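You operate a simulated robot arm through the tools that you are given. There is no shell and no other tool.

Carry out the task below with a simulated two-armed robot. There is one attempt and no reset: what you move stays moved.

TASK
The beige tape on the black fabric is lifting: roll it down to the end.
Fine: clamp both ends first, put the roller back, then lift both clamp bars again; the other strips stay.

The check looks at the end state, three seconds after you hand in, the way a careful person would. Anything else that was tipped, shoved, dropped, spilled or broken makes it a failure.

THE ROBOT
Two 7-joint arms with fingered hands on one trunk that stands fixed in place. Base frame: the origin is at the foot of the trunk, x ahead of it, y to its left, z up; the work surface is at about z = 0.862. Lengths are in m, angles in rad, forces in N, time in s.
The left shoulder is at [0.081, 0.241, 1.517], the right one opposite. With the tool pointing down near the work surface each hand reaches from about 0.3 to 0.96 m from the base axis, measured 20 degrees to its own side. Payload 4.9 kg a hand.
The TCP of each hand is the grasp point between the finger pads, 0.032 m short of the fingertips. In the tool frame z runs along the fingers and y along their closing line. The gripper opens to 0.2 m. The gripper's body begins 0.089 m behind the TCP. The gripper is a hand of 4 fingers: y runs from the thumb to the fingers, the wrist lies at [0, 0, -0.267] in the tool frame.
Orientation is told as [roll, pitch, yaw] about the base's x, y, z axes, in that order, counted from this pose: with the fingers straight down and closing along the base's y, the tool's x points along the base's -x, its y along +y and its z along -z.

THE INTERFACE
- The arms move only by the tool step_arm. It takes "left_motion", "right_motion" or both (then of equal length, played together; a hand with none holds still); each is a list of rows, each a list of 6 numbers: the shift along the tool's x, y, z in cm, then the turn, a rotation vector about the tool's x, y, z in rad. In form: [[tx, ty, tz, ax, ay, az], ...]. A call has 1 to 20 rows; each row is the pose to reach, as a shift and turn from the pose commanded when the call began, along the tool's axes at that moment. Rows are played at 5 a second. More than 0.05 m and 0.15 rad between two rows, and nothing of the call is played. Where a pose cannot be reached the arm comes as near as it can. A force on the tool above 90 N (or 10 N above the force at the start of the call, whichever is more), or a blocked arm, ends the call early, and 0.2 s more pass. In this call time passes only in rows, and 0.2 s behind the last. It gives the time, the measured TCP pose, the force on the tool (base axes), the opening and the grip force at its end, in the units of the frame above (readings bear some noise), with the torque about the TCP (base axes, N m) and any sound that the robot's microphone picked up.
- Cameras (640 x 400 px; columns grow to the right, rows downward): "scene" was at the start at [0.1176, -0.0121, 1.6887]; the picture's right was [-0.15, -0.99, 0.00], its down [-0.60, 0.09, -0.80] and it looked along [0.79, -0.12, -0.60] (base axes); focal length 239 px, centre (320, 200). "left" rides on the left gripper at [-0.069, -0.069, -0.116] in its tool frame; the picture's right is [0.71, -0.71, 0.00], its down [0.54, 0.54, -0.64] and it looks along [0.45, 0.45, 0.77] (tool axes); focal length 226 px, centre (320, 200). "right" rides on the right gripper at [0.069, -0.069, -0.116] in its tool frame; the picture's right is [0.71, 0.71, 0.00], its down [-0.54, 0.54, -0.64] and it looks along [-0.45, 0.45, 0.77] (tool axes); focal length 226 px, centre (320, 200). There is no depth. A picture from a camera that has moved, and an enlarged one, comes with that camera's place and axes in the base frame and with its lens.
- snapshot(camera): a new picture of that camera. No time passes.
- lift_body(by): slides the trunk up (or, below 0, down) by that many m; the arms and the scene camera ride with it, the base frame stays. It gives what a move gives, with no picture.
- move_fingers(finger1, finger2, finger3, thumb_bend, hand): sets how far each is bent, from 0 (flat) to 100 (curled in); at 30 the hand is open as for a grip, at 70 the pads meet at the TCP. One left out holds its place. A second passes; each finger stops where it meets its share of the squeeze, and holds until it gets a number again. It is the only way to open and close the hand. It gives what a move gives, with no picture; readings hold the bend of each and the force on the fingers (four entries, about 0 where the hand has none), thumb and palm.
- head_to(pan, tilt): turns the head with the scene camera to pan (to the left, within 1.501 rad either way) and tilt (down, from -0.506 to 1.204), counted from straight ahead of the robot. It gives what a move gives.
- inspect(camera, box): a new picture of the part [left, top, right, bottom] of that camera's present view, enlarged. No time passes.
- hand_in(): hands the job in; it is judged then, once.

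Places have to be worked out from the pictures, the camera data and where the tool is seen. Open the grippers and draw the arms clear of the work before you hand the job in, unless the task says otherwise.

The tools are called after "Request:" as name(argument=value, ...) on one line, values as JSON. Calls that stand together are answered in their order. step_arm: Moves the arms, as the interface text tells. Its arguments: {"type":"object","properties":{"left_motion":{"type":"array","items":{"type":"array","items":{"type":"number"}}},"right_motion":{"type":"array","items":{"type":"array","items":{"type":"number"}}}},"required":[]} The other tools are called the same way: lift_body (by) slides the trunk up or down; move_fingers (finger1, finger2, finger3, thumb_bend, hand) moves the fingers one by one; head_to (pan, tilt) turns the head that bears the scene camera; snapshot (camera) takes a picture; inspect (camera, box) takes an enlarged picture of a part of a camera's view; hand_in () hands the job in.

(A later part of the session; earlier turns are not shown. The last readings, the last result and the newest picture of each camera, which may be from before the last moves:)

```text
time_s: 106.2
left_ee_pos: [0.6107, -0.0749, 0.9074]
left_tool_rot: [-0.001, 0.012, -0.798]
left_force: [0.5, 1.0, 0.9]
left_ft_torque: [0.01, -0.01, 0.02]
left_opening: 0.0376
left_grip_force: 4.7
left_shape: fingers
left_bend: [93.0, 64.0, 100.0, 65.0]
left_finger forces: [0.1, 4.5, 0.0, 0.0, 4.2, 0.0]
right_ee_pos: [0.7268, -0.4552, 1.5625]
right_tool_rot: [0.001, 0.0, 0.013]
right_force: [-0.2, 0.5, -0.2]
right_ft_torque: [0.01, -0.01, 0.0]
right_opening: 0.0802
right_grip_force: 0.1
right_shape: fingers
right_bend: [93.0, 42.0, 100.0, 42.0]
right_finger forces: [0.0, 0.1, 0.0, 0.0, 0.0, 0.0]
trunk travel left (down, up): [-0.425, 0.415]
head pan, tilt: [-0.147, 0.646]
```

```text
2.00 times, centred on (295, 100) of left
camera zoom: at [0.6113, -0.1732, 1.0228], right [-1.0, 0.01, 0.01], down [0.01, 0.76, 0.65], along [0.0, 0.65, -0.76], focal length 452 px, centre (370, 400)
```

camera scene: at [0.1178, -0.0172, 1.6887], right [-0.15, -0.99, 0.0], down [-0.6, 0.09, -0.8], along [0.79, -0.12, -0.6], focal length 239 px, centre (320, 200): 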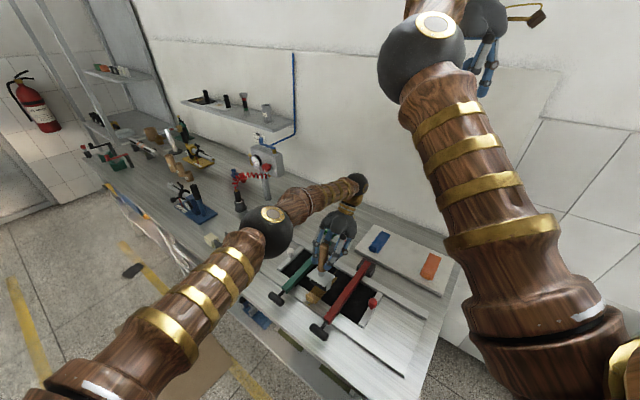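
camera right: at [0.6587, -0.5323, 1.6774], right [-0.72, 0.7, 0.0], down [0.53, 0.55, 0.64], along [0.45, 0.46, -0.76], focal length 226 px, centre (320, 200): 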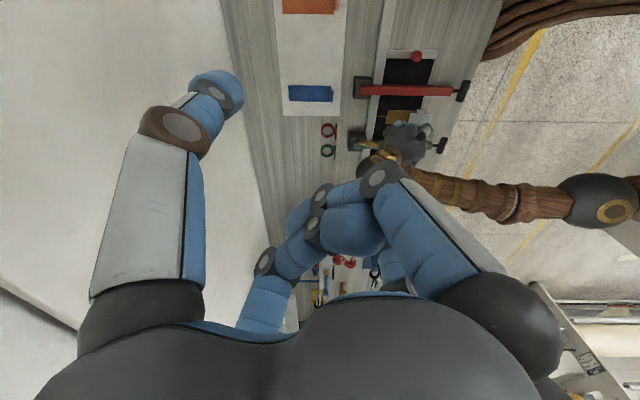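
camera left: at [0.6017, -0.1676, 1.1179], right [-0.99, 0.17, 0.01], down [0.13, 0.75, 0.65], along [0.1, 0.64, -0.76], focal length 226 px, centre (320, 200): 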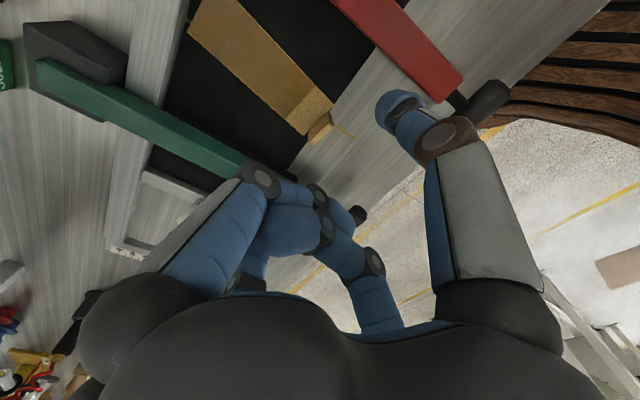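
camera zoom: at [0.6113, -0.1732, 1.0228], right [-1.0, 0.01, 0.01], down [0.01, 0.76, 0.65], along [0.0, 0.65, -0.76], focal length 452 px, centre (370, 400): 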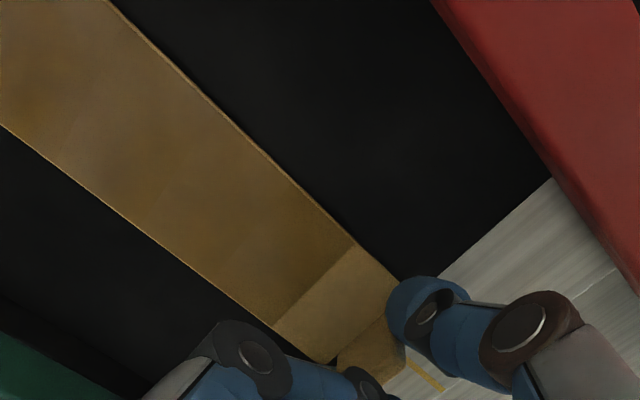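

The strip lies straight on its line again, at its original place. I'll release the tab and rise straight up, then check it.

Request:
move_fingers(hand="left", finger2=59, thumb_bend=59)

Request:
step_arm(left_motion=[[0, 0, -1.5, 0, 0, 0], [0, 0, -4, 0, 0, 0], [0, 0, -8, 0, 0, 0], [0, 0, -12, 0, 0, 0], [0, 0, -16, 0, 0, 0], [0, 0, -20, 0, 0, 0], [0, 3.5, -23, 0, 0, 0], [0, 7.5, -24, 0, 0, 0], [0, 11.5, -24, 0, 0, 0]])

Request:
inspect(camera="right", box=[370, 70, 450, 150])

Request:
inspect(camera="scene", box=[200, 200, 380, 330])

```text
time_s: 107.2
left_ee_pos: [0.6116, -0.075, 0.9077]
left_tool_rot: [0.001, 0.012, -0.797]
left_force: [0.3, 0.2, 0.2]
left_ft_torque: [0.0, -0.01, -0.03]
left_opening: 0.0478
left_grip_force: 0.0
left_shape: fingers
left_bend: [93.0, 59.0, 100.0, 59.0]
left_finger forces: [0.0, 0.1, 0.0, 0.0, 0.0, 0.0]
right_ee_pos: [0.7262, -0.4565, 1.5622]
right_tool_rot: [0.0, 0.001, 0.014]
right_force: [-0.6, -0.2, -0.1]
right_ft_torque: [0.01, 0.03, -0.02]
right_opening: 0.0804
right_grip_force: 0.0
right_shape: fingers
right_bend: [93.0, 42.0, 100.0, 42.0]
right_finger forces: [0.1, 0.1, 0.0, 0.1, 0.0, 0.0]
trunk travel left (down, up): [-0.425, 0.415]
head pan, tilt: [-0.147, 0.646]
```

```text
time_s: 109.2
left_ee_pos: [0.6962, 0.0069, 1.1484]
left_tool_rot: [0.0, 0.012, -0.799]
left_force: [0.5, 0.0, -1.1]
left_ft_torque: [0.02, 0.03, 0.03]
left_opening: 0.0477
left_grip_force: 0.0
left_shape: fingers
left_bend: [93.0, 59.0, 100.0, 59.0]
left_finger forces: [0.1, 0.0, 0.0, 0.0, 0.0, 0.0]
right_ee_pos: [0.7265, -0.4544, 1.5627]
right_tool_rot: [-0.001, 0.0, 0.013]
right_force: [-0.4, 1.0, -0.5]
right_ft_torque: [-0.01, 0.0, 0.01]
right_opening: 0.0802
right_grip_force: 0.1
right_shape: fingers
right_bend: [93.0, 42.0, 100.0, 42.0]
right_finger forces: [0.1, 0.0, 0.0, 0.0, 0.0, 0.0]
trunk travel left (down, up): [-0.425, 0.415]
head pan, tilt: [-0.147, 0.646]
```

```text
5.00 times, centred on (410, 110) of right
camera zoom: at [0.6592, -0.5261, 1.6791], right [-0.72, 0.7, 0.0], down [0.53, 0.55, 0.64], along [0.45, 0.46, -0.77], focal length 1130 px, centre (-130, 650)
```

zoom: 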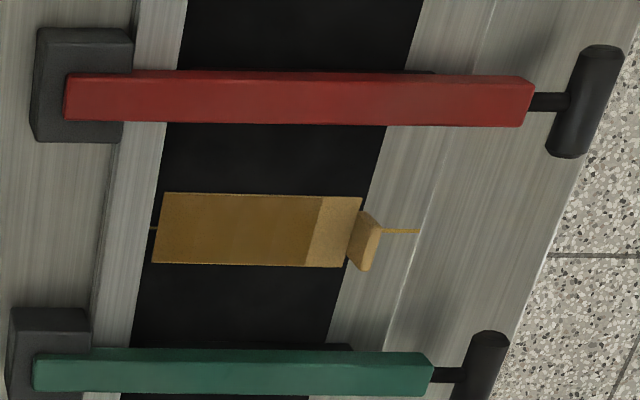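

```text
3.08 times, centred on (290, 265) of scene
camera zoom: at [0.1183, -0.0112, 1.6887], right [-0.15, -0.99, 0.0], down [-0.6, 0.09, -0.8], along [0.79, -0.12, -0.6], focal length 734 px, centre (412, 0)
```

zoom: 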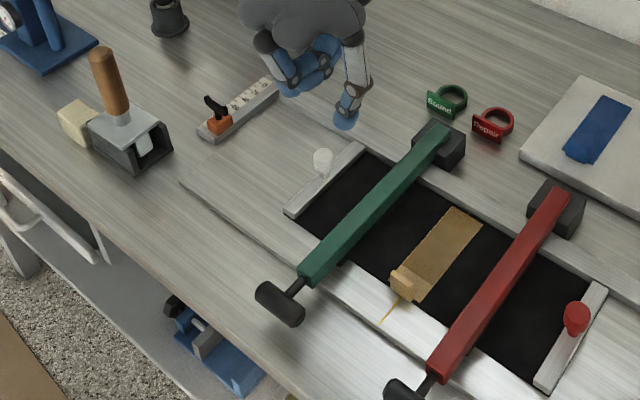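

The strip matches its original position. Now I'll go back for the roller, keeping this yaw so that digits brace it fore and aft, and grip it lower.

Request:
move_fingers(hand="left", finger1=30, finger2=30, finger3=30, thumb_bend=30)

Request:
step_arm(left_motion=[[0.6, 3.8, -2, 0, 0, 0], [1.2, 7.6, -4, 0, 0, 0], [1.8, 11.4, -6, 0, 0, 0], [2.4, 15.2, -6, 0, 0, 0], [3, 19, -6, 0, 0, 0], [3.6, 22.8, -6, 0, 0, 0], [4.2, 26.6, -6, 0, 0, 0], [4.8, 30.4, -6, 0, 0, 0], [5.4, 34.4, -6, 0, 0, 0]])

Request:
snapshot(camera="left")

Request:
inspect(camera="scene", box=[165, 150, 275, 280])

```text
time_s: 110.2
left_ee_pos: [0.6955, 0.0054, 1.1484]
left_tool_rot: [0.0, 0.013, -0.799]
left_force: [1.1, 1.4, -0.3]
left_ft_torque: [0.02, 0.02, -0.02]
left_opening: 0.1399
left_grip_force: 0.1
left_shape: fingers
left_bend: [30.0, 30.0, 30.0, 30.0]
left_finger forces: [0.0, 0.1, 0.0, 0.0, 0.1, 0.0]
right_ee_pos: [0.726, -0.4571, 1.5635]
right_tool_rot: [0.001, -0.001, 0.014]
right_force: [0.0, 0.6, -0.1]
right_ft_torque: [-0.01, 0.04, 0.0]
right_opening: 0.0802
right_grip_force: 0.0
right_shape: fingers
right_bend: [93.0, 42.0, 100.0, 42.0]
right_finger forces: [0.1, 0.0, 0.0, 0.0, 0.0, 0.0]
trunk travel left (down, up): [-0.425, 0.415]
head pan, tilt: [-0.147, 0.646]
```

```text
time_s: 112.2
left_ee_pos: [0.9066, 0.2804, 1.2083]
left_tool_rot: [-0.001, 0.011, -0.8]
left_force: [-0.4, 0.5, 0.4]
left_ft_torque: [0.0, 0.01, -0.02]
left_opening: 0.1398
left_grip_force: 0.1
left_shape: fingers
left_bend: [30.0, 30.0, 30.0, 30.0]
left_finger forces: [0.0, 0.1, 0.0, 0.0, 0.1, 0.1]
right_ee_pos: [0.7262, -0.4566, 1.5618]
right_tool_rot: [-0.001, 0.001, 0.013]
right_force: [-0.4, -0.1, -0.4]
right_ft_torque: [0.0, 0.02, -0.03]
right_opening: 0.0803
right_grip_force: 0.2
right_shape: fingers
right_bend: [93.0, 42.0, 100.0, 42.0]
right_finger forces: [0.0, 0.0, 0.0, 0.1, 0.0, 0.0]
trunk travel left (down, up): [-0.425, 0.415]
head pan, tilt: [-0.147, 0.646]
```

```text
taken
camera left: at [0.9057, 0.1822, 1.323], right [-1.0, 0.01, 0.01], down [0.02, 0.76, 0.65], along [0.0, 0.65, -0.76], focal length 226 px, centre (320, 200)
```

left: 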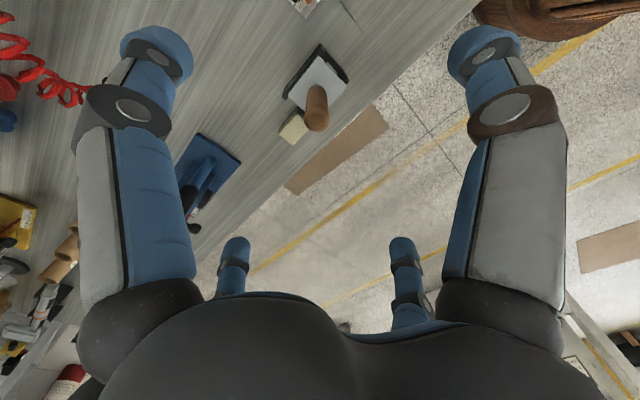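

```text
3.08 times, centred on (220, 215) of scene
camera zoom: at [0.1189, -0.0123, 1.6886], right [-0.15, -0.99, 0.0], down [-0.6, 0.09, -0.8], along [0.79, -0.12, -0.6], focal length 734 px, centre (628, 154)
```

zoom: 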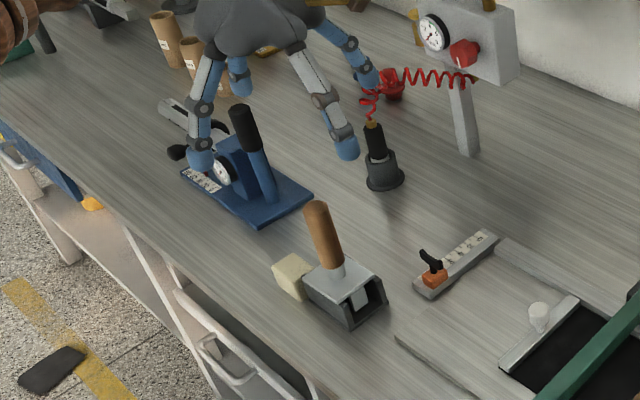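

Request:
inspect(camera="left", box=[260, 40, 380, 150])

```text
3.64 times, centred on (320, 95) of left
camera zoom: at [0.9057, 0.1822, 1.323], right [-1.0, 0.01, 0.01], down [0.02, 0.76, 0.65], along [0.0, 0.65, -0.76], focal length 822 px, centre (320, 582)
```

zoom: 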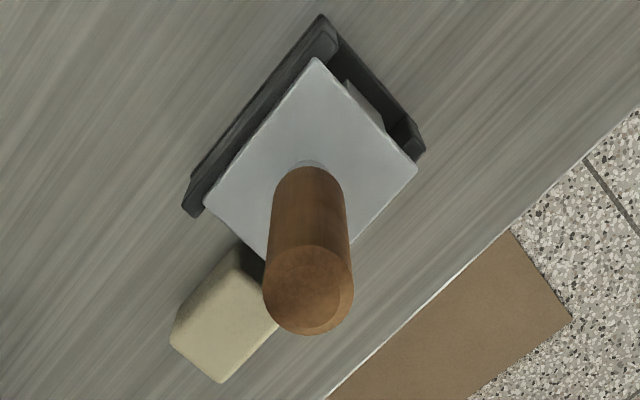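

The roller is seated properly; handle axis near (0.911, 0.287). I'll descend around it, lower on the handle this time.

Request:
step_arm(left_motion=[[0.2, 0.8, 3, -0.008, -0.008, -0.014], [0.2, 0.8, 7, -0.008, -0.008, -0.014], [0.2, 0.8, 11, -0.008, -0.008, -0.014], [0.2, 0.8, 13, -0.008, -0.008, -0.014]])

Request:
inspect(camera="left", box=[240, 80, 400, 220])

```text
time_s: 113.2
left_ee_pos: [0.9083, 0.2921, 1.0775]
left_tool_rot: [0.009, 0.004, -0.781]
left_force: [-0.7, 0.1, 0.1]
left_ft_torque: [-0.01, -0.01, -0.02]
left_opening: 0.1398
left_grip_force: 0.0
left_shape: fingers
left_bend: [30.0, 30.0, 30.0, 30.0]
left_finger forces: [0.1, 0.1, 0.0, 0.1, 0.0, 0.0]
right_ee_pos: [0.7242, -0.4567, 1.5627]
right_tool_rot: [0.001, 0.0, 0.014]
right_force: [0.3, -0.2, 0.2]
right_ft_torque: [0.01, 0.0, -0.02]
right_opening: 0.0804
right_grip_force: 0.1
right_shape: fingers
right_bend: [93.0, 42.0, 100.0, 42.0]
right_finger forces: [0.1, 0.0, 0.0, 0.0, 0.1, 0.0]
trunk travel left (down, up): [-0.425, 0.415]
head pan, tilt: [-0.147, 0.646]
```

```text
2.86 times, centred on (320, 150) of left
camera zoom: at [0.9078, 0.1932, 1.193], right [-1.0, 0.0, 0.0], down [0.0, 0.76, 0.65], along [0.0, 0.65, -0.76], focal length 646 px, centre (320, 343)
```

zoom: 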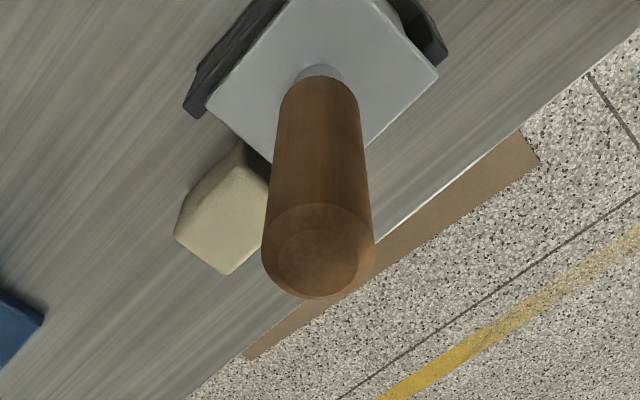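

Aligned within 3 mm. Descending to z≈0.963, then gripping.

Request:
step_arm(left_motion=[[-0.2, -0.2, 3, 0, 0, 0], [-0.2, -0.2, 6, 0, 0, 0], [-0.2, -0.2, 9, 0, 0, 0], [-0.2, -0.2, 10.6, 0, 0, 0], [-0.2, -0.2, 11.4, 0, 0, 0]])

Request:
snapshot(camera="left")

```text
time_s: 114.4
left_ee_pos: [0.9074, 0.2901, 0.9634]
left_tool_rot: [0.007, 0.003, -0.785]
left_force: [-0.6, -0.1, 0.5]
left_ft_torque: [0.0, 0.01, 0.01]
left_opening: 0.1401
left_grip_force: 0.0
left_shape: fingers
left_bend: [30.0, 30.0, 30.0, 30.0]
left_finger forces: [0.0, 0.1, 0.0, 0.1, 0.0, 0.0]
right_ee_pos: [0.7252, -0.4552, 1.5632]
right_tool_rot: [0.0, 0.0, 0.014]
right_force: [0.3, 0.4, 0.6]
right_ft_torque: [-0.01, 0.03, 0.0]
right_opening: 0.0804
right_grip_force: 0.1
right_shape: fingers
right_bend: [93.0, 42.0, 100.0, 42.0]
right_finger forces: [0.1, 0.0, 0.0, 0.0, 0.0, 0.0]
trunk travel left (down, up): [-0.425, 0.415]
head pan, tilt: [-0.147, 0.646]
```

```text
taken
camera left: at [0.9077, 0.1907, 1.0785], right [-1.0, 0.0, 0.0], down [0.0, 0.76, 0.65], along [0.0, 0.65, -0.76], focal length 226 px, centre (320, 200)
```

left: 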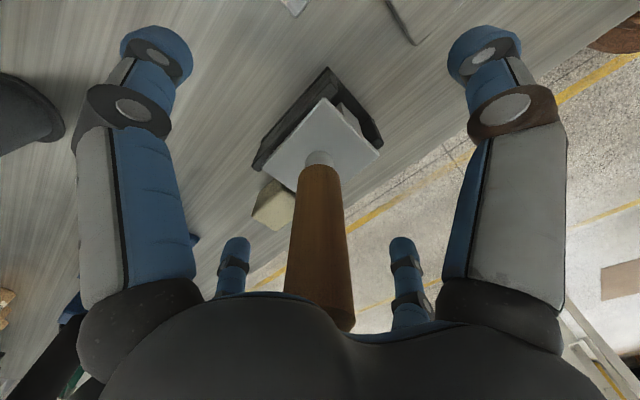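

Request:
move_fingers(hand="left", finger1=85, finger2=85, finger3=85, thumb_bend=85)

Request:
snapshot(camera="left")

Request:
inspect(camera="scene", box=[185, 180, 265, 260])

```text
time_s: 115.4
left_ee_pos: [0.9073, 0.2894, 0.9652]
left_tool_rot: [0.009, 0.004, -0.787]
left_force: [1.4, 0.0, 6.2]
left_ft_torque: [0.24, -0.28, -0.01]
left_opening: 0.015
left_grip_force: 27.0
left_shape: fingers
left_bend: [65.0, 62.0, 65.0, 66.0]
left_finger forces: [10.8, 13.3, 10.4, 0.1, 20.0, 0.0]
right_ee_pos: [0.7248, -0.4568, 1.5645]
right_tool_rot: [0.001, -0.001, 0.015]
right_force: [0.5, 0.8, 0.3]
right_ft_torque: [-0.06, 0.01, -0.01]
right_opening: 0.0806
right_grip_force: 0.1
right_shape: fingers
right_bend: [93.0, 42.0, 100.0, 42.0]
right_finger forces: [0.1, 0.0, 0.0, 0.0, 0.0, 0.0]
trunk travel left (down, up): [-0.425, 0.415]
head pan, tilt: [-0.147, 0.646]
```

```text
taken
camera left: at [0.9071, 0.1903, 1.0802], right [-1.0, 0.0, 0.0], down [0.0, 0.76, 0.65], along [0.0, 0.65, -0.76], focal length 226 px, centre (320, 200)
```

left: 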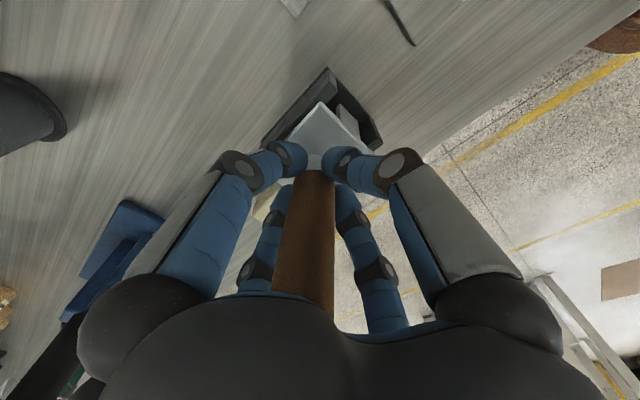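

```text
5.00 times, centred on (225, 220) of scene
camera zoom: at [0.1165, -0.0128, 1.6888], right [-0.15, -0.99, 0.0], down [-0.59, 0.09, -0.8], along [0.79, -0.12, -0.6], focal length 1193 px, centre (795, 100)
```

zoom: 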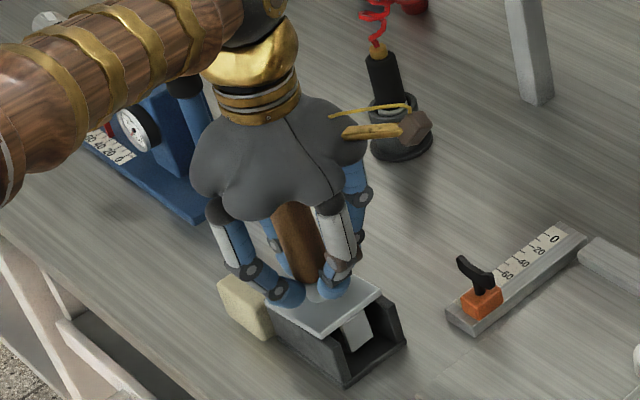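

Firm grip low on the handle. Lifting straight up and looking at the tool's attitude.

Request:
step_arm(left_motion=[[0, 0, -1.5, 0, 0, 0], [0, 0, -3, 0, 0, 0], [0, 0, -5, 0, 0, 0], [0, 0, -8, 0, 0, 0], [0, 0, -11, 0, 0, 0], [0, 0, -14, 0, 0, 0], [0, 0, -17, 0, 0, 0]])

Request:
snapshot(camera="left")

Request:
inspect(camera="scene", box=[185, 150, 265, 260])

```text
time_s: 117.0
left_ee_pos: [0.9078, 0.287, 1.1345]
left_tool_rot: [0.007, 0.004, -0.785]
left_force: [0.0, -0.4, -4.2]
left_ft_torque: [-0.04, 0.03, 0.02]
left_opening: 0.0137
left_grip_force: 24.6
left_shape: fingers
left_bend: [65.0, 62.0, 65.0, 67.0]
left_finger forces: [8.0, 13.4, 7.9, 0.0, 19.2, 0.0]
right_ee_pos: [0.7253, -0.4552, 1.5629]
right_tool_rot: [0.0, 0.0, 0.013]
right_force: [0.2, -0.2, 0.0]
right_ft_torque: [-0.01, -0.01, 0.01]
right_opening: 0.0804
right_grip_force: 0.1
right_shape: fingers
right_bend: [93.0, 42.0, 100.0, 42.0]
right_finger forces: [0.1, 0.0, 0.0, 0.1, 0.0, 0.0]
trunk travel left (down, up): [-0.425, 0.415]
head pan, tilt: [-0.147, 0.646]
```

```text
taken
camera left: at [0.9086, 0.1883, 1.2492], right [-1.0, 0.0, 0.0], down [0.0, 0.76, 0.65], along [0.0, 0.65, -0.76], focal length 226 px, centre (320, 200)
```

left: 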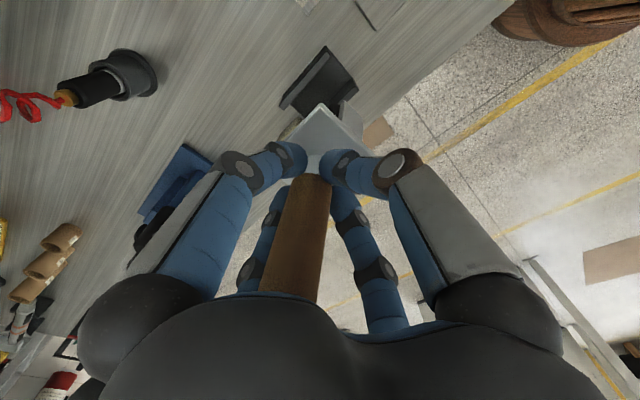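

```text
3.64 times, centred on (225, 205) of scene
camera zoom: at [0.1174, -0.0122, 1.6886], right [-0.15, -0.99, 0.0], down [-0.6, 0.09, -0.8], along [0.79, -0.12, -0.6], focal length 868 px, centre (666, 182)
```

zoom: 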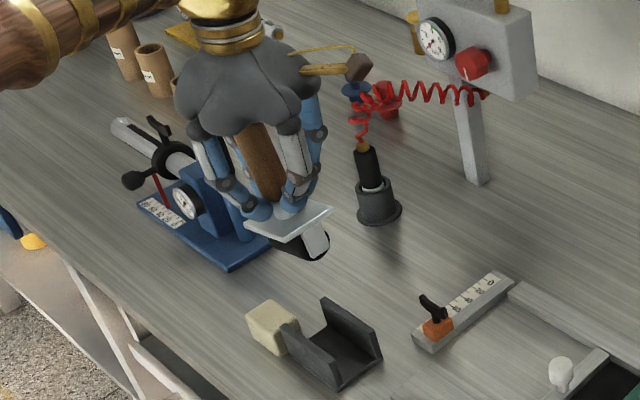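

The tool hangs square in the hand. I'll carry it over the pressed part of the strip near (0.653, -0.118).

Request:
step_arm(left_motion=[[-0.9, -3.9, 0, 0, 0, 0], [-1.8, -7.8, 0, 0, 0, 0], [-2.7, -11.7, 0, 0, 0, 0], [-3.5, -15.5, 0, 0, 0, 0], [-4.4, -19.4, 0, 0, 0, 0], [-5.3, -23.3, 0, 0, 0, 0], [-6.2, -27.2, 0, 0, 0, 0], [-7.1, -31.1, 0, 0, 0, 0], [-8, -35, 0, 0, 0, 0], [-8.8, -38.9, 0, 0, 0, 0], [-9.7, -42.8, 0, 0, 0, 0], [-10.6, -46.6, 0, 0, 0, 0], [-10.6, -46.6, 3, 0, 0, 0], [-10.6, -46.6, 7, 0, 0, 0]])

Request:
snapshot(camera="left")

Request:
inspect(camera="scene", box=[280, 200, 380, 310])

Request:
inspect(camera="right", box=[370, 70, 450, 150])

```text
time_s: 120.0
left_ee_pos: [0.6564, -0.1164, 1.0581]
left_tool_rot: [0.007, 0.004, -0.784]
left_force: [0.3, 0.1, -2.7]
left_ft_torque: [-0.03, 0.06, -0.04]
left_opening: 0.0137
left_grip_force: 23.9
left_shape: fingers
left_bend: [65.0, 62.0, 65.0, 67.0]
left_finger forces: [7.6, 13.4, 7.2, 0.0, 19.6, 0.0]
right_ee_pos: [0.7273, -0.4559, 1.5613]
right_tool_rot: [0.0, 0.001, 0.015]
right_force: [0.0, 0.3, 0.3]
right_ft_torque: [-0.01, 0.06, -0.01]
right_opening: 0.0802
right_grip_force: 0.1
right_shape: fingers
right_bend: [93.0, 42.0, 100.0, 42.0]
right_finger forces: [0.0, 0.0, 0.0, 0.0, 0.0, 0.0]
trunk travel left (down, up): [-0.425, 0.415]
head pan, tilt: [-0.147, 0.646]
```

```text
taken
camera left: at [0.6567, -0.2146, 1.1733], right [-1.0, 0.0, 0.0], down [0.0, 0.76, 0.65], along [0.0, 0.65, -0.76], focal length 226 px, centre (320, 200)
```

left: 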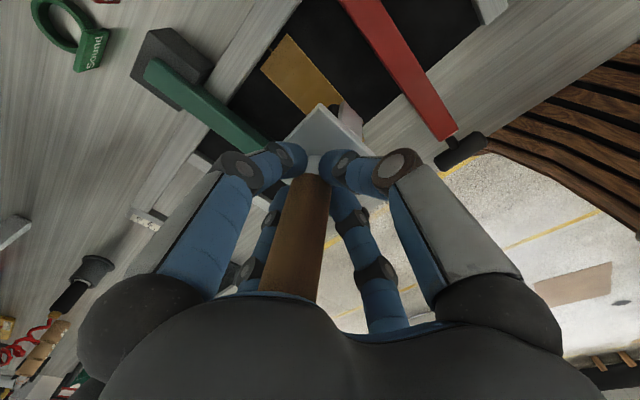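

```text
3.64 times, centred on (330, 255) of scene
camera zoom: at [0.1198, -0.0117, 1.6886], right [-0.15, -0.99, 0.0], down [-0.6, 0.09, -0.8], along [0.79, -0.12, -0.6], focal length 868 px, centre (284, 0)
```

zoom: 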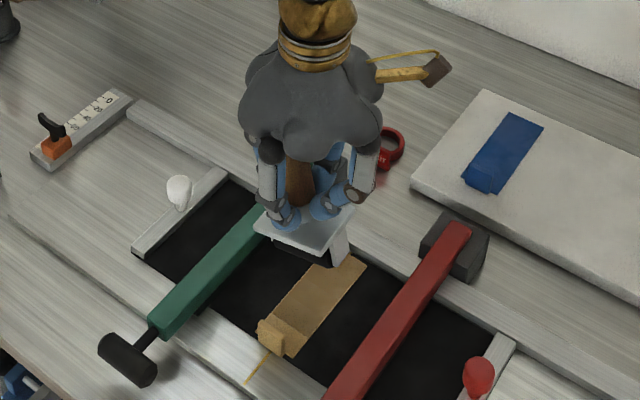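

```text
5.00 times, centred on (410, 110) of right
camera zoom: at [0.661, -0.5263, 1.6784], right [-0.72, 0.7, 0.0], down [0.53, 0.55, 0.64], along [0.45, 0.46, -0.77], focal length 1130 px, centre (-130, 650)
```

zoom: 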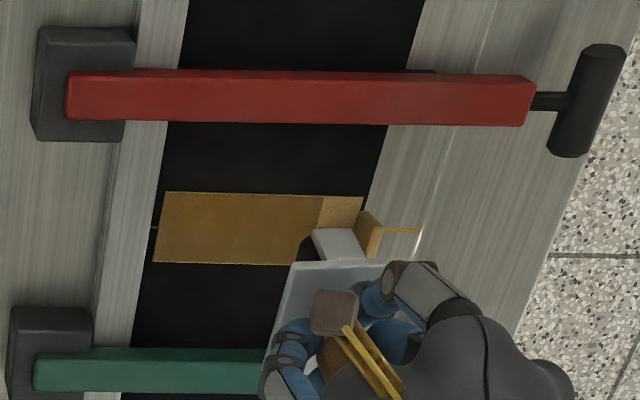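

I'll shift 3 mm onto the line and lower to just above contact.

Request:
step_arm(left_motion=[[0, -0.34, 3, 0, 0, 0], [0, -0.34, 6, 0, 0, 0], [0, -0.34, 8, 0, 0, 0], [0, -0.34, 8.6, 0, 0, 0]])

Request:
step_arm(left_motion=[[0, 0, 0.3, 0, 0, 0], [0, 0, 0.6, 0, 0, 0]])

Request:
inspect(camera="left", box=[220, 20, 420, 180])

Request:
inspect(camera="scene", box=[280, 210, 370, 310])

```text
time_s: 121.0
left_ee_pos: [0.6538, -0.1186, 0.9749]
left_tool_rot: [0.008, 0.002, -0.782]
left_force: [0.2, -0.6, -1.7]
left_ft_torque: [0.03, 0.01, 0.03]
left_opening: 0.0134
left_grip_force: 23.9
left_shape: fingers
left_bend: [65.0, 62.0, 65.0, 67.0]
left_finger forces: [7.4, 13.5, 7.2, 0.0, 19.8, 0.0]
right_ee_pos: [0.7252, -0.4561, 1.5638]
right_tool_rot: [-0.001, 0.0, 0.012]
right_force: [1.0, 0.8, -0.2]
right_ft_torque: [-0.01, 0.03, 0.01]
right_opening: 0.0803
right_grip_force: 0.1
right_shape: fingers
right_bend: [93.0, 42.0, 100.0, 42.0]
right_finger forces: [0.1, 0.0, 0.0, 0.1, 0.1, 0.0]
trunk travel left (down, up): [-0.425, 0.415]
head pan, tilt: [-0.147, 0.646]
```

```text
time_s: 121.6
left_ee_pos: [0.6516, -0.1197, 0.97]
left_tool_rot: [0.008, 0.001, -0.786]
left_force: [-1.6, -1.4, 14.3]
left_ft_torque: [0.23, -0.23, -0.03]
left_opening: 0.0132
left_grip_force: 25.9
left_shape: fingers
left_bend: [65.0, 62.0, 65.0, 67.0]
left_finger forces: [7.5, 13.8, 6.7, 0.0, 23.3, 0.0]
right_ee_pos: [0.7238, -0.4566, 1.5647]
right_tool_rot: [0.0, -0.001, 0.013]
right_force: [0.1, -0.3, 0.5]
right_ft_torque: [0.01, -0.02, -0.01]
right_opening: 0.0799
right_grip_force: 0.1
right_shape: fingers
right_bend: [93.0, 42.0, 100.0, 42.0]
right_finger forces: [0.0, 0.0, 0.1, 0.0, 0.0, 0.1]
trunk travel left (down, up): [-0.425, 0.415]
head pan, tilt: [-0.147, 0.646]
```

```text
2.50 times, centred on (320, 100) of left
camera zoom: at [0.6515, -0.2178, 1.0851], right [-1.0, 0.0, -0.01], down [0.0, 0.76, 0.65], along [0.0, 0.65, -0.76], focal length 565 px, centre (320, 450)
```

zoom: 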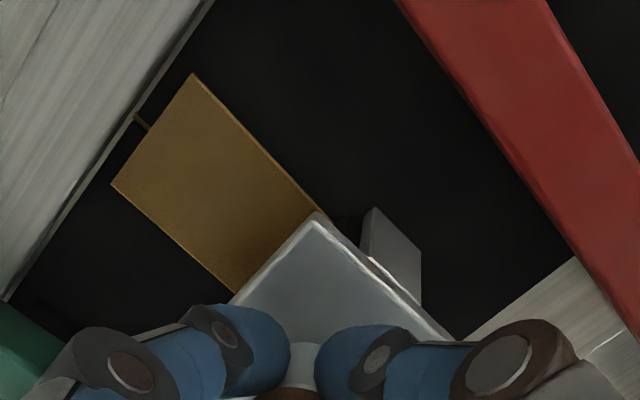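

```text
4.00 times, centred on (325, 260) of scene
camera zoom: at [0.115, -0.0122, 1.6892], right [-0.15, -0.99, 0.0], down [-0.59, 0.09, -0.8], along [0.79, -0.12, -0.6], focal length 954 px, centre (300, -40)
```

zoom: 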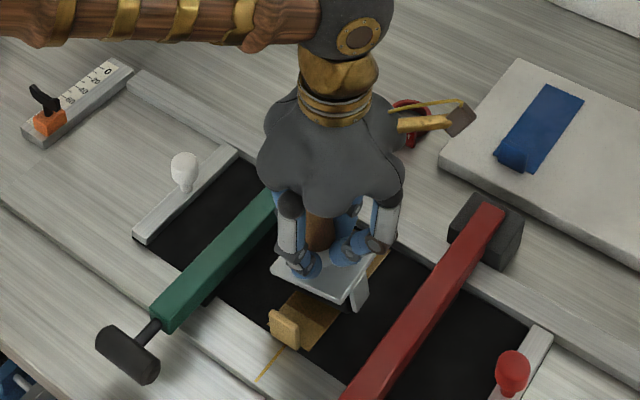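

17 N of load on the roller, tool upright. I'll roll towards the near end in small steps, stopping short of the tab to check.

Request:
step_arm(left_motion=[[0.35, 0, 0, 0, 0, 0], [0.7, 0, 0, 0, 0, 0], [1.05, 0, 0, 0, 0, 0], [1.4, 0, 0, 0, 0, 0], [1.75, 0, 0, 0, 0, 0], [2.1, 0, 0, 0, 0, 0], [2.45, 0, 0, 0, 0, 0], [2.8, 0, 0, 0, 0, 0]])

Request:
inspect(camera="left", box=[170, 0, 420, 180])

Request:
inspect(camera="scene", box=[280, 210, 370, 310])

Request:
inspect(camera="right", box=[370, 70, 450, 150])

```text
time_s: 123.4
left_ee_pos: [0.6328, -0.0984, 0.9682]
left_tool_rot: [0.006, 0.004, -0.785]
left_force: [0.0, 0.1, -2.9]
left_ft_torque: [-0.02, 0.02, 0.0]
left_opening: 0.0019
left_grip_force: 20.0
left_shape: fingers
left_bend: [68.0, 61.0, 67.0, 75.0]
left_finger forces: [3.9, 14.9, 3.7, 0.0, 18.2, 0.0]
right_ee_pos: [0.7264, -0.4559, 1.5629]
right_tool_rot: [0.0, 0.001, 0.014]
right_force: [-0.2, 0.3, -0.8]
right_ft_torque: [0.01, 0.0, 0.0]
right_opening: 0.0803
right_grip_force: 0.2
right_shape: fingers
right_bend: [93.0, 42.0, 100.0, 42.0]
right_finger forces: [0.1, 0.0, 0.1, 0.0, 0.0, 0.0]
trunk travel left (down, up): [-0.425, 0.415]
head pan, tilt: [-0.147, 0.646]
```

```text
2.22 times, centred on (295, 90) of left
camera zoom: at [0.6326, -0.1972, 1.0823], right [-1.0, 0.0, 0.0], down [0.0, 0.76, 0.65], along [0.0, 0.65, -0.76], focal length 502 px, centre (376, 444)
```

zoom: 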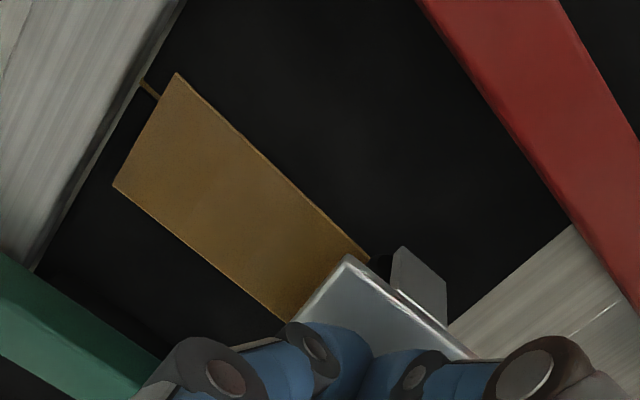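

```text
4.00 times, centred on (325, 260) of scene
camera zoom: at [0.1178, -0.012, 1.6887], right [-0.15, -0.99, 0.0], down [-0.6, 0.09, -0.8], along [0.79, -0.12, -0.6], focal length 954 px, centre (300, -40)
```

zoom: 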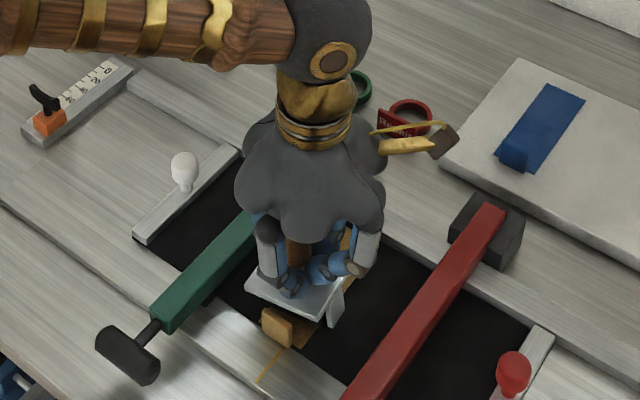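

```text
5.00 times, centred on (410, 110) of right
camera zoom: at [0.6588, -0.5269, 1.6791], right [-0.72, 0.7, 0.0], down [0.53, 0.55, 0.64], along [0.45, 0.46, -0.77], focal length 1130 px, centre (-130, 650)
```

zoom: 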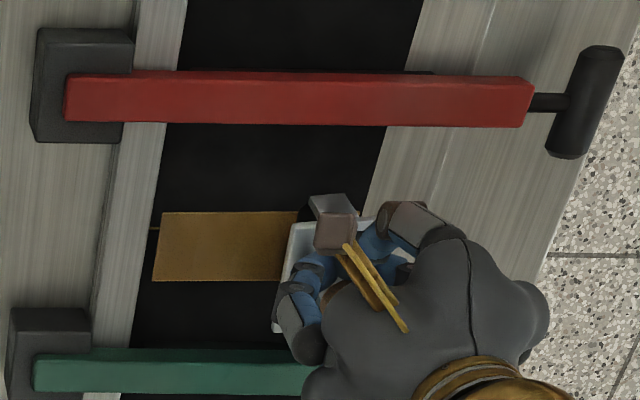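

The grip slipped from the wood onto the collar and the strip shifted sideways about 1.2 cm. I'll lift the tool and check how it sits in the hand.

Request:
step_arm(left_motion=[[0, 0, -1.5, 0, 0, 0], [0, 0, -4, 0, 0, 0], [0, 0, -8, 0, 0, 0], [0, 0, -12, 0, 0, 0], [0, 0, -16, 0, 0, 0]])

Request:
inspect(camera="scene", box=[270, 150, 390, 310])

Request:
snapshot(camera="left")

Request:
inspect(camera="right", box=[370, 70, 450, 150])

```text
time_s: 124.6
left_ee_pos: [0.631, -0.1, 1.13]
left_tool_rot: [0.009, 0.003, -0.784]
left_force: [-0.6, -0.4, -2.2]
left_ft_torque: [-0.04, -0.02, 0.01]
left_opening: 0.0016
left_grip_force: 20.1
left_shape: fingers
left_bend: [68.0, 61.0, 67.0, 75.0]
left_finger forces: [3.9, 15.0, 3.7, 0.0, 18.1, 0.0]
right_ee_pos: [0.7243, -0.4561, 1.5642]
right_tool_rot: [0.0, 0.001, 0.013]
right_force: [-0.6, -0.7, 0.2]
right_ft_torque: [-0.04, -0.03, -0.02]
right_opening: 0.0805
right_grip_force: 0.1
right_shape: fingers
right_bend: [93.0, 42.0, 100.0, 42.0]
right_finger forces: [0.0, 0.0, 0.1, 0.0, 0.0, 0.0]
trunk travel left (down, up): [-0.425, 0.415]
head pan, tilt: [-0.147, 0.646]
```

```text
2.50 times, centred on (330, 230) of scene
camera zoom: at [0.1169, -0.0122, 1.6886], right [-0.15, -0.99, 0.0], down [-0.6, 0.09, -0.8], along [0.79, -0.12, -0.6], focal length 597 px, centre (295, 125)
```

zoom: 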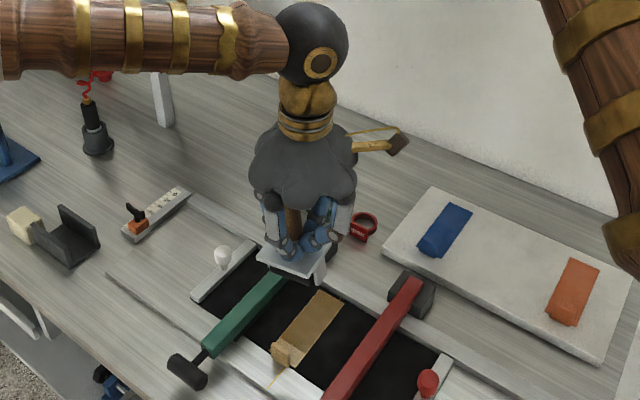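

```text
taken
camera left: at [0.6305, -0.1976, 1.2444], right [-1.0, 0.0, 0.0], down [0.0, 0.76, 0.65], along [0.0, 0.65, -0.76], focal length 226 px, centre (320, 200)
```

left: 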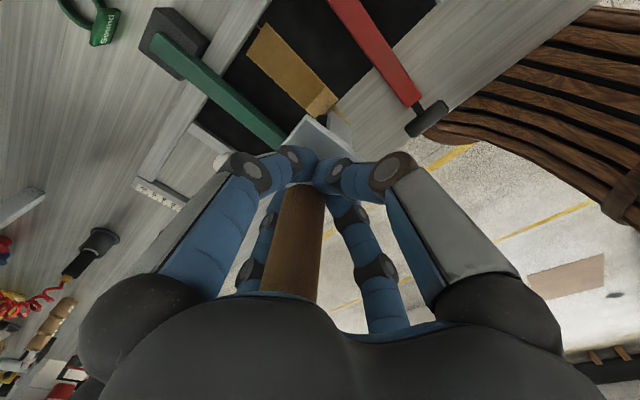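

```text
5.00 times, centred on (410, 110) of right
camera zoom: at [0.6579, -0.5271, 1.6793], right [-0.72, 0.7, 0.0], down [0.53, 0.55, 0.64], along [0.45, 0.46, -0.77], focal length 1130 px, centre (-130, 650)
```

zoom: 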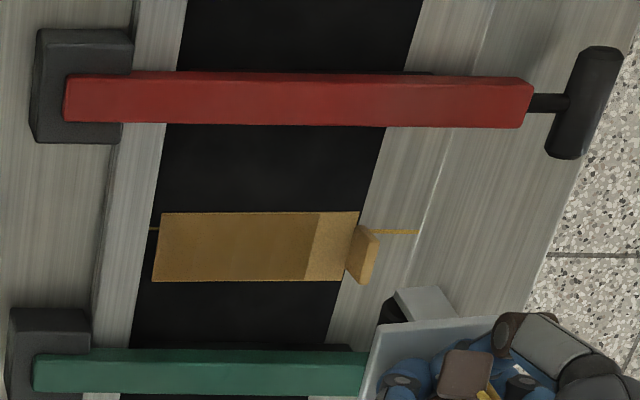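

The tool is still level. I'll take it back to the cradle to regrip it higher on the wood.

Request:
step_arm(left_motion=[[0.7, 3.9, 0, 0, 0, 0], [1.3, 7.8, 0, 0, 0, 0], [2, 11.8, 0, 0, 0, 0], [2.6, 15.7, 0, 0, 0, 0], [3.3, 19.6, 0, 0, 0, 0], [4, 23.5, 0, 0, 0, 0], [4.6, 27.5, 0, 0, 0, 0], [5.3, 31.4, 0, 0, 0, 0], [5.9, 35.3, 0, 0, 0, 0], [6.6, 39.2, 0, 0, 0, 0], [7.2, 43.2, 0, 0, 0, 0], [7.9, 47.1, 0, 0, 0, 0]])

Request:
inspect(camera="left", box=[220, 20, 420, 180])

Request:
inspect(camera="scene", box=[185, 160, 265, 260])

```text
time_s: 127.2
left_ee_pos: [0.9079, 0.2882, 1.1307]
left_tool_rot: [0.007, 0.005, -0.784]
left_force: [0.3, 0.4, -2.7]
left_ft_torque: [-0.04, 0.0, -0.02]
left_opening: 0.0016
left_grip_force: 20.2
left_shape: fingers
left_bend: [68.0, 61.0, 68.0, 75.0]
left_finger forces: [3.7, 15.0, 3.7, 0.0, 18.1, 0.0]
right_ee_pos: [0.7266, -0.4551, 1.563]
right_tool_rot: [0.0, 0.001, 0.014]
right_force: [-0.4, 0.3, 0.3]
right_ft_torque: [-0.01, 0.01, 0.02]
right_opening: 0.0803
right_grip_force: 0.0
right_shape: fingers
right_bend: [93.0, 42.0, 100.0, 42.0]
right_finger forces: [0.0, 0.0, 0.0, 0.0, 0.1, 0.1]
trunk travel left (down, up): [-0.425, 0.415]
head pan, tilt: [-0.147, 0.646]
```

```text
2.50 times, centred on (320, 100) of left
camera zoom: at [0.9074, 0.1882, 1.2462], right [-1.0, 0.0, 0.0], down [0.0, 0.76, 0.65], along [0.0, 0.65, -0.76], focal length 565 px, centre (320, 450)
```

zoom: 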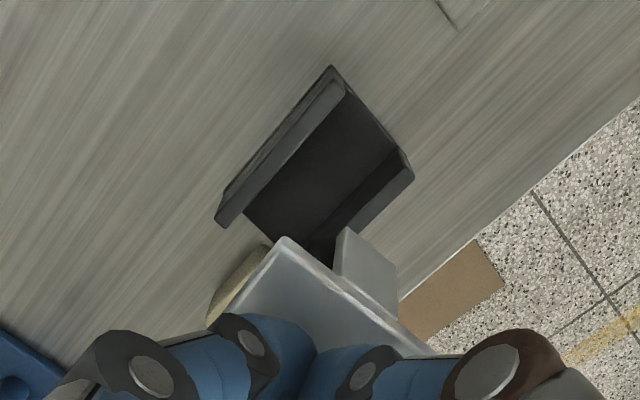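

```text
4.00 times, centred on (225, 210) of scene
camera zoom: at [0.1191, -0.0116, 1.6886], right [-0.15, -0.99, 0.0], down [-0.6, 0.09, -0.8], along [0.79, -0.12, -0.6], focal length 954 px, centre (700, 160)
```

zoom: 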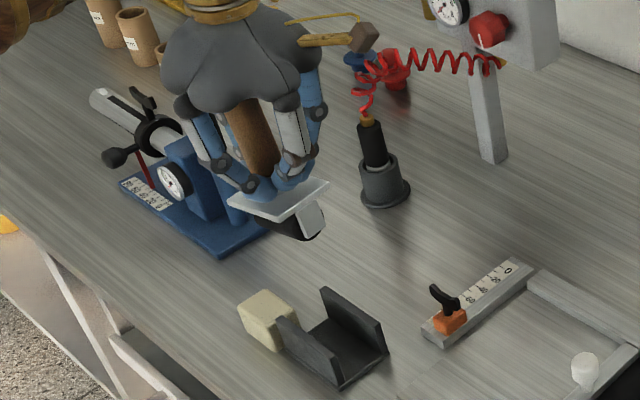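

Thumb force has pushed the handle about 1.7 cm off the hand's axis (that is also what dragged the strip). I'll allow for this offset and lower towards the cradle.

Request:
step_arm(left_motion=[[-0.3, -1.7, 2, 0, 0, 0], [-0.3, -1.7, 6, 0, 0, 0], [-0.3, -1.7, 9.5, 0, 0, 0], [-0.3, -1.7, 11.5, 0, 0, 0]])

Request:
inspect(camera="left", box=[220, 20, 420, 180])

Request:
inspect(camera="scene", box=[195, 190, 255, 260])

```text
time_s: 128.2
left_ee_pos: [0.8966, 0.2736, 1.016]
left_tool_rot: [0.007, 0.004, -0.782]
left_force: [0.4, 0.5, -2.5]
left_ft_torque: [-0.04, 0.05, -0.02]
left_opening: 0.0016
left_grip_force: 20.5
left_shape: fingers
left_bend: [68.0, 61.0, 68.0, 75.0]
left_finger forces: [3.8, 15.0, 3.6, 0.0, 18.1, 0.0]
right_ee_pos: [0.7254, -0.4561, 1.5623]
right_tool_rot: [0.0, -0.001, 0.015]
right_force: [0.1, 0.1, -0.1]
right_ft_torque: [0.02, 0.02, -0.01]
right_opening: 0.0803
right_grip_force: 0.0
right_shape: fingers
right_bend: [93.0, 42.0, 100.0, 42.0]
right_finger forces: [0.0, 0.1, 0.0, 0.0, 0.0, 0.1]
trunk travel left (down, up): [-0.425, 0.415]
head pan, tilt: [-0.147, 0.646]
```

```text
2.50 times, centred on (320, 100) of left
camera zoom: at [0.8972, 0.1751, 1.1315], right [-1.0, 0.0, 0.0], down [0.0, 0.76, 0.65], along [0.0, 0.65, -0.76], focal length 565 px, centre (320, 450)
```

zoom: 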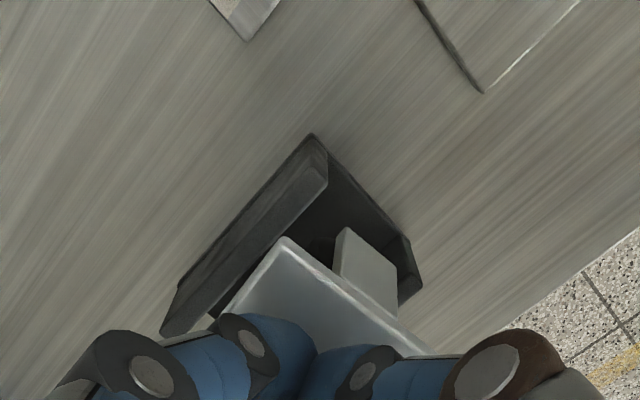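

```text
5.71 times, centred on (225, 225) of scene
camera zoom: at [0.1179, -0.0121, 1.6887], right [-0.15, -0.99, 0.0], down [-0.6, 0.09, -0.8], along [0.79, -0.12, -0.6], focal length 1364 px, centre (863, 57)
```

zoom: 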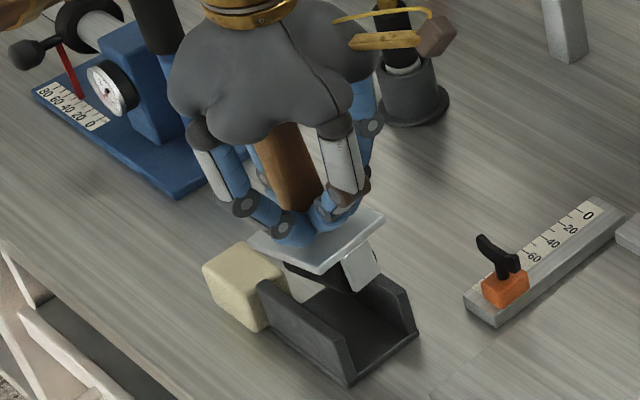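

By the plate's far corner, the tool is within 3 mm of its seat. I'll lower it in.

Request:
step_arm(left_motion=[[0, 0, 1.5, 0, 0, 0], [0, 0, 3, 0, 0, 0], [0, 0, 4.2, 0, 0, 0]])

Request:
inspect(camera="left", box=[220, 20, 420, 180])

Request:
inspect(camera="scene", box=[195, 190, 255, 260])

```text
time_s: 129.0
left_ee_pos: [0.8982, 0.2744, 0.9755]
left_tool_rot: [0.006, 0.005, -0.785]
left_force: [0.3, 0.8, -3.1]
left_ft_torque: [-0.07, 0.08, -0.02]
left_opening: 0.0016
left_grip_force: 20.1
left_shape: fingers
left_bend: [68.0, 61.0, 68.0, 75.0]
left_finger forces: [3.7, 15.1, 3.5, 0.0, 18.2, 0.0]
right_ee_pos: [0.7267, -0.4554, 1.5619]
right_tool_rot: [0.0, -0.001, 0.014]
right_force: [0.5, -0.2, -0.2]
right_ft_torque: [0.02, 0.0, -0.01]
right_opening: 0.0801
right_grip_force: 0.1
right_shape: fingers
right_bend: [93.0, 42.0, 100.0, 42.0]
right_finger forces: [0.1, 0.1, 0.0, 0.0, 0.1, 0.0]
trunk travel left (down, up): [-0.425, 0.415]
head pan, tilt: [-0.147, 0.646]
```

```text
2.50 times, centred on (320, 100) of left
camera zoom: at [0.8981, 0.1769, 1.0892], right [-1.0, 0.0, 0.0], down [0.0, 0.76, 0.65], along [0.0, 0.65, -0.76], focal length 565 px, centre (320, 450)
```

zoom: 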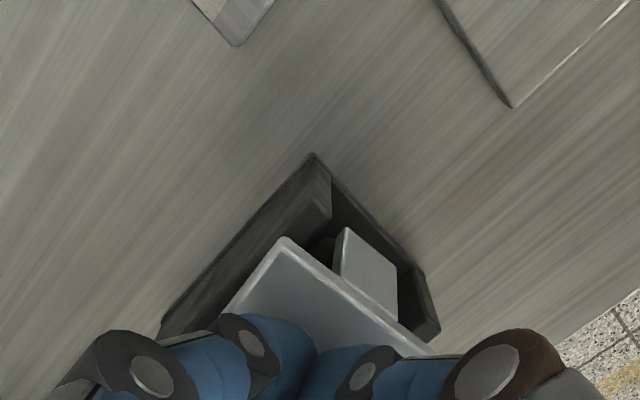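

```text
5.71 times, centred on (225, 225) of scene
camera zoom: at [0.1182, -0.0118, 1.6887], right [-0.15, -0.99, 0.0], down [-0.6, 0.09, -0.8], along [0.79, -0.12, -0.6], focal length 1364 px, centre (863, 57)
```

zoom: 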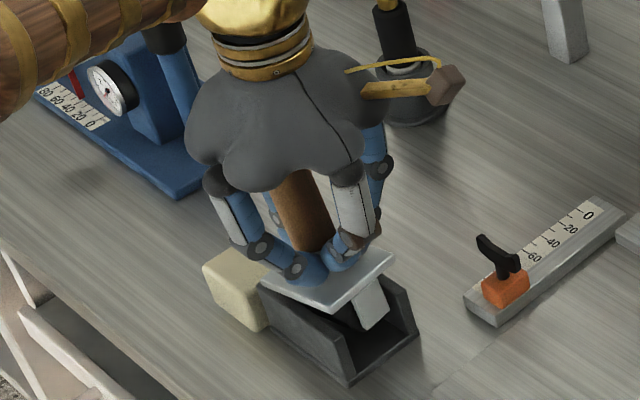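

Request:
step_arm(left_motion=[[0, 0, 0.4, 0, 0, 0], [0, 0, 0.8, 0, 0, 0], [0, 0, 1.1, 0, 0, 0]])

Request:
inspect(camera="scene", box=[195, 190, 255, 260])

```text
time_s: 129.8
left_ee_pos: [0.8987, 0.2753, 0.9642]
left_tool_rot: [0.006, 0.004, -0.784]
left_force: [0.2, 1.0, -3.1]
left_ft_torque: [-0.05, 0.05, 0.01]
left_opening: 0.0017
left_grip_force: 20.4
left_shape: fingers
left_bend: [68.0, 61.0, 68.0, 75.0]
left_finger forces: [3.8, 14.9, 3.6, 0.0, 18.1, 0.1]
right_ee_pos: [0.7258, -0.456, 1.5614]
right_tool_rot: [0.0, 0.001, 0.014]
right_force: [-0.1, 0.3, 0.6]
right_ft_torque: [-0.02, -0.01, 0.0]
right_opening: 0.0803
right_grip_force: 0.1
right_shape: fingers
right_bend: [93.0, 42.0, 100.0, 42.0]
right_finger forces: [0.1, 0.0, 0.0, 0.0, 0.1, 0.1]
trunk travel left (down, up): [-0.425, 0.415]
head pan, tilt: [-0.147, 0.646]
```

```text
5.71 times, centred on (225, 225) of scene
camera zoom: at [0.1183, -0.0121, 1.6886], right [-0.15, -0.99, 0.0], down [-0.6, 0.09, -0.8], along [0.79, -0.12, -0.6], focal length 1364 px, centre (863, 57)
```

zoom: 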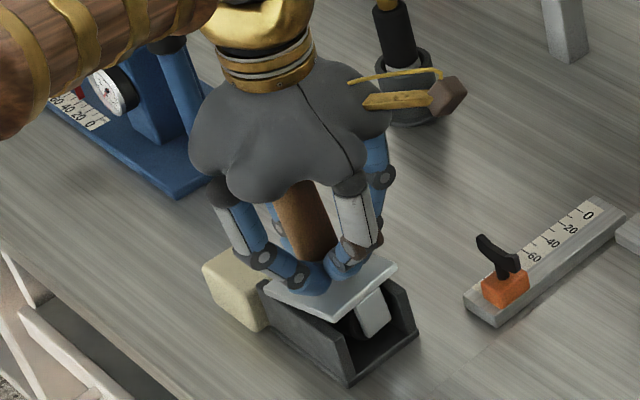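

Request:
step_arm(left_motion=[[0, 0, 0.3, 0, 0, 0], [0, 0, 0.6, 0, 0, 0], [0, 0, 0.9, 0, 0, 0]])

Request:
inspect(camera="left", box=[220, 20, 420, 180])

Request:
inspect(camera="scene", box=[195, 190, 255, 260])

```text
time_s: 130.6
left_ee_pos: [0.8989, 0.2755, 0.9571]
left_tool_rot: [0.008, 0.006, -0.787]
left_force: [-2.3, -3.0, 7.5]
left_ft_torque: [0.26, -0.23, -0.03]
left_opening: 0.0014
left_grip_force: 19.2
left_shape: fingers
left_bend: [68.0, 61.0, 68.0, 75.0]
left_finger forces: [0.0, 14.4, 3.6, 0.0, 20.7, 0.0]
right_ee_pos: [0.7235, -0.4568, 1.5635]
right_tool_rot: [0.0, 0.0, 0.014]
right_force: [-0.5, 0.1, -0.3]
right_ft_torque: [-0.01, -0.02, -0.01]
right_opening: 0.0804
right_grip_force: 0.1
right_shape: fingers
right_bend: [93.0, 42.0, 100.0, 42.0]
right_finger forces: [0.0, 0.0, 0.0, 0.0, 0.1, 0.1]
trunk travel left (down, up): [-0.425, 0.415]
head pan, tilt: [-0.147, 0.646]
```

```text
2.50 times, centred on (320, 100) of left
camera zoom: at [0.8979, 0.1757, 1.0712], right [-1.0, 0.0, 0.0], down [0.0, 0.76, 0.65], along [0.0, 0.65, -0.76], focal length 565 px, centre (320, 450)
```

zoom: 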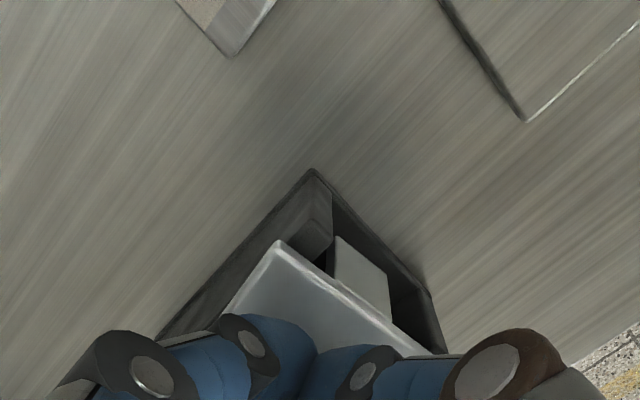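

```text
5.71 times, centred on (225, 225) of scene
camera zoom: at [0.1161, -0.0131, 1.689], right [-0.15, -0.99, 0.0], down [-0.59, 0.09, -0.8], along [0.79, -0.12, -0.6], focal length 1364 px, centre (863, 57)
```

zoom: 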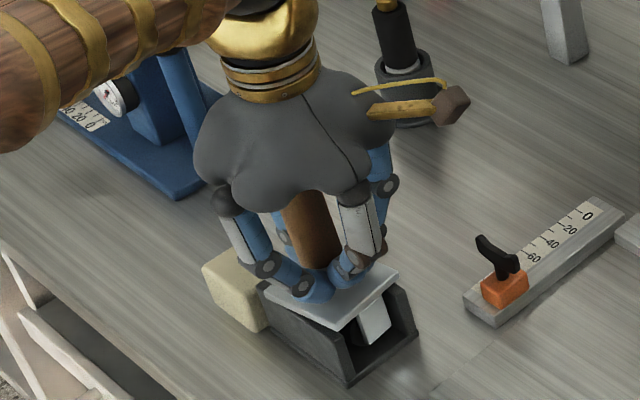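

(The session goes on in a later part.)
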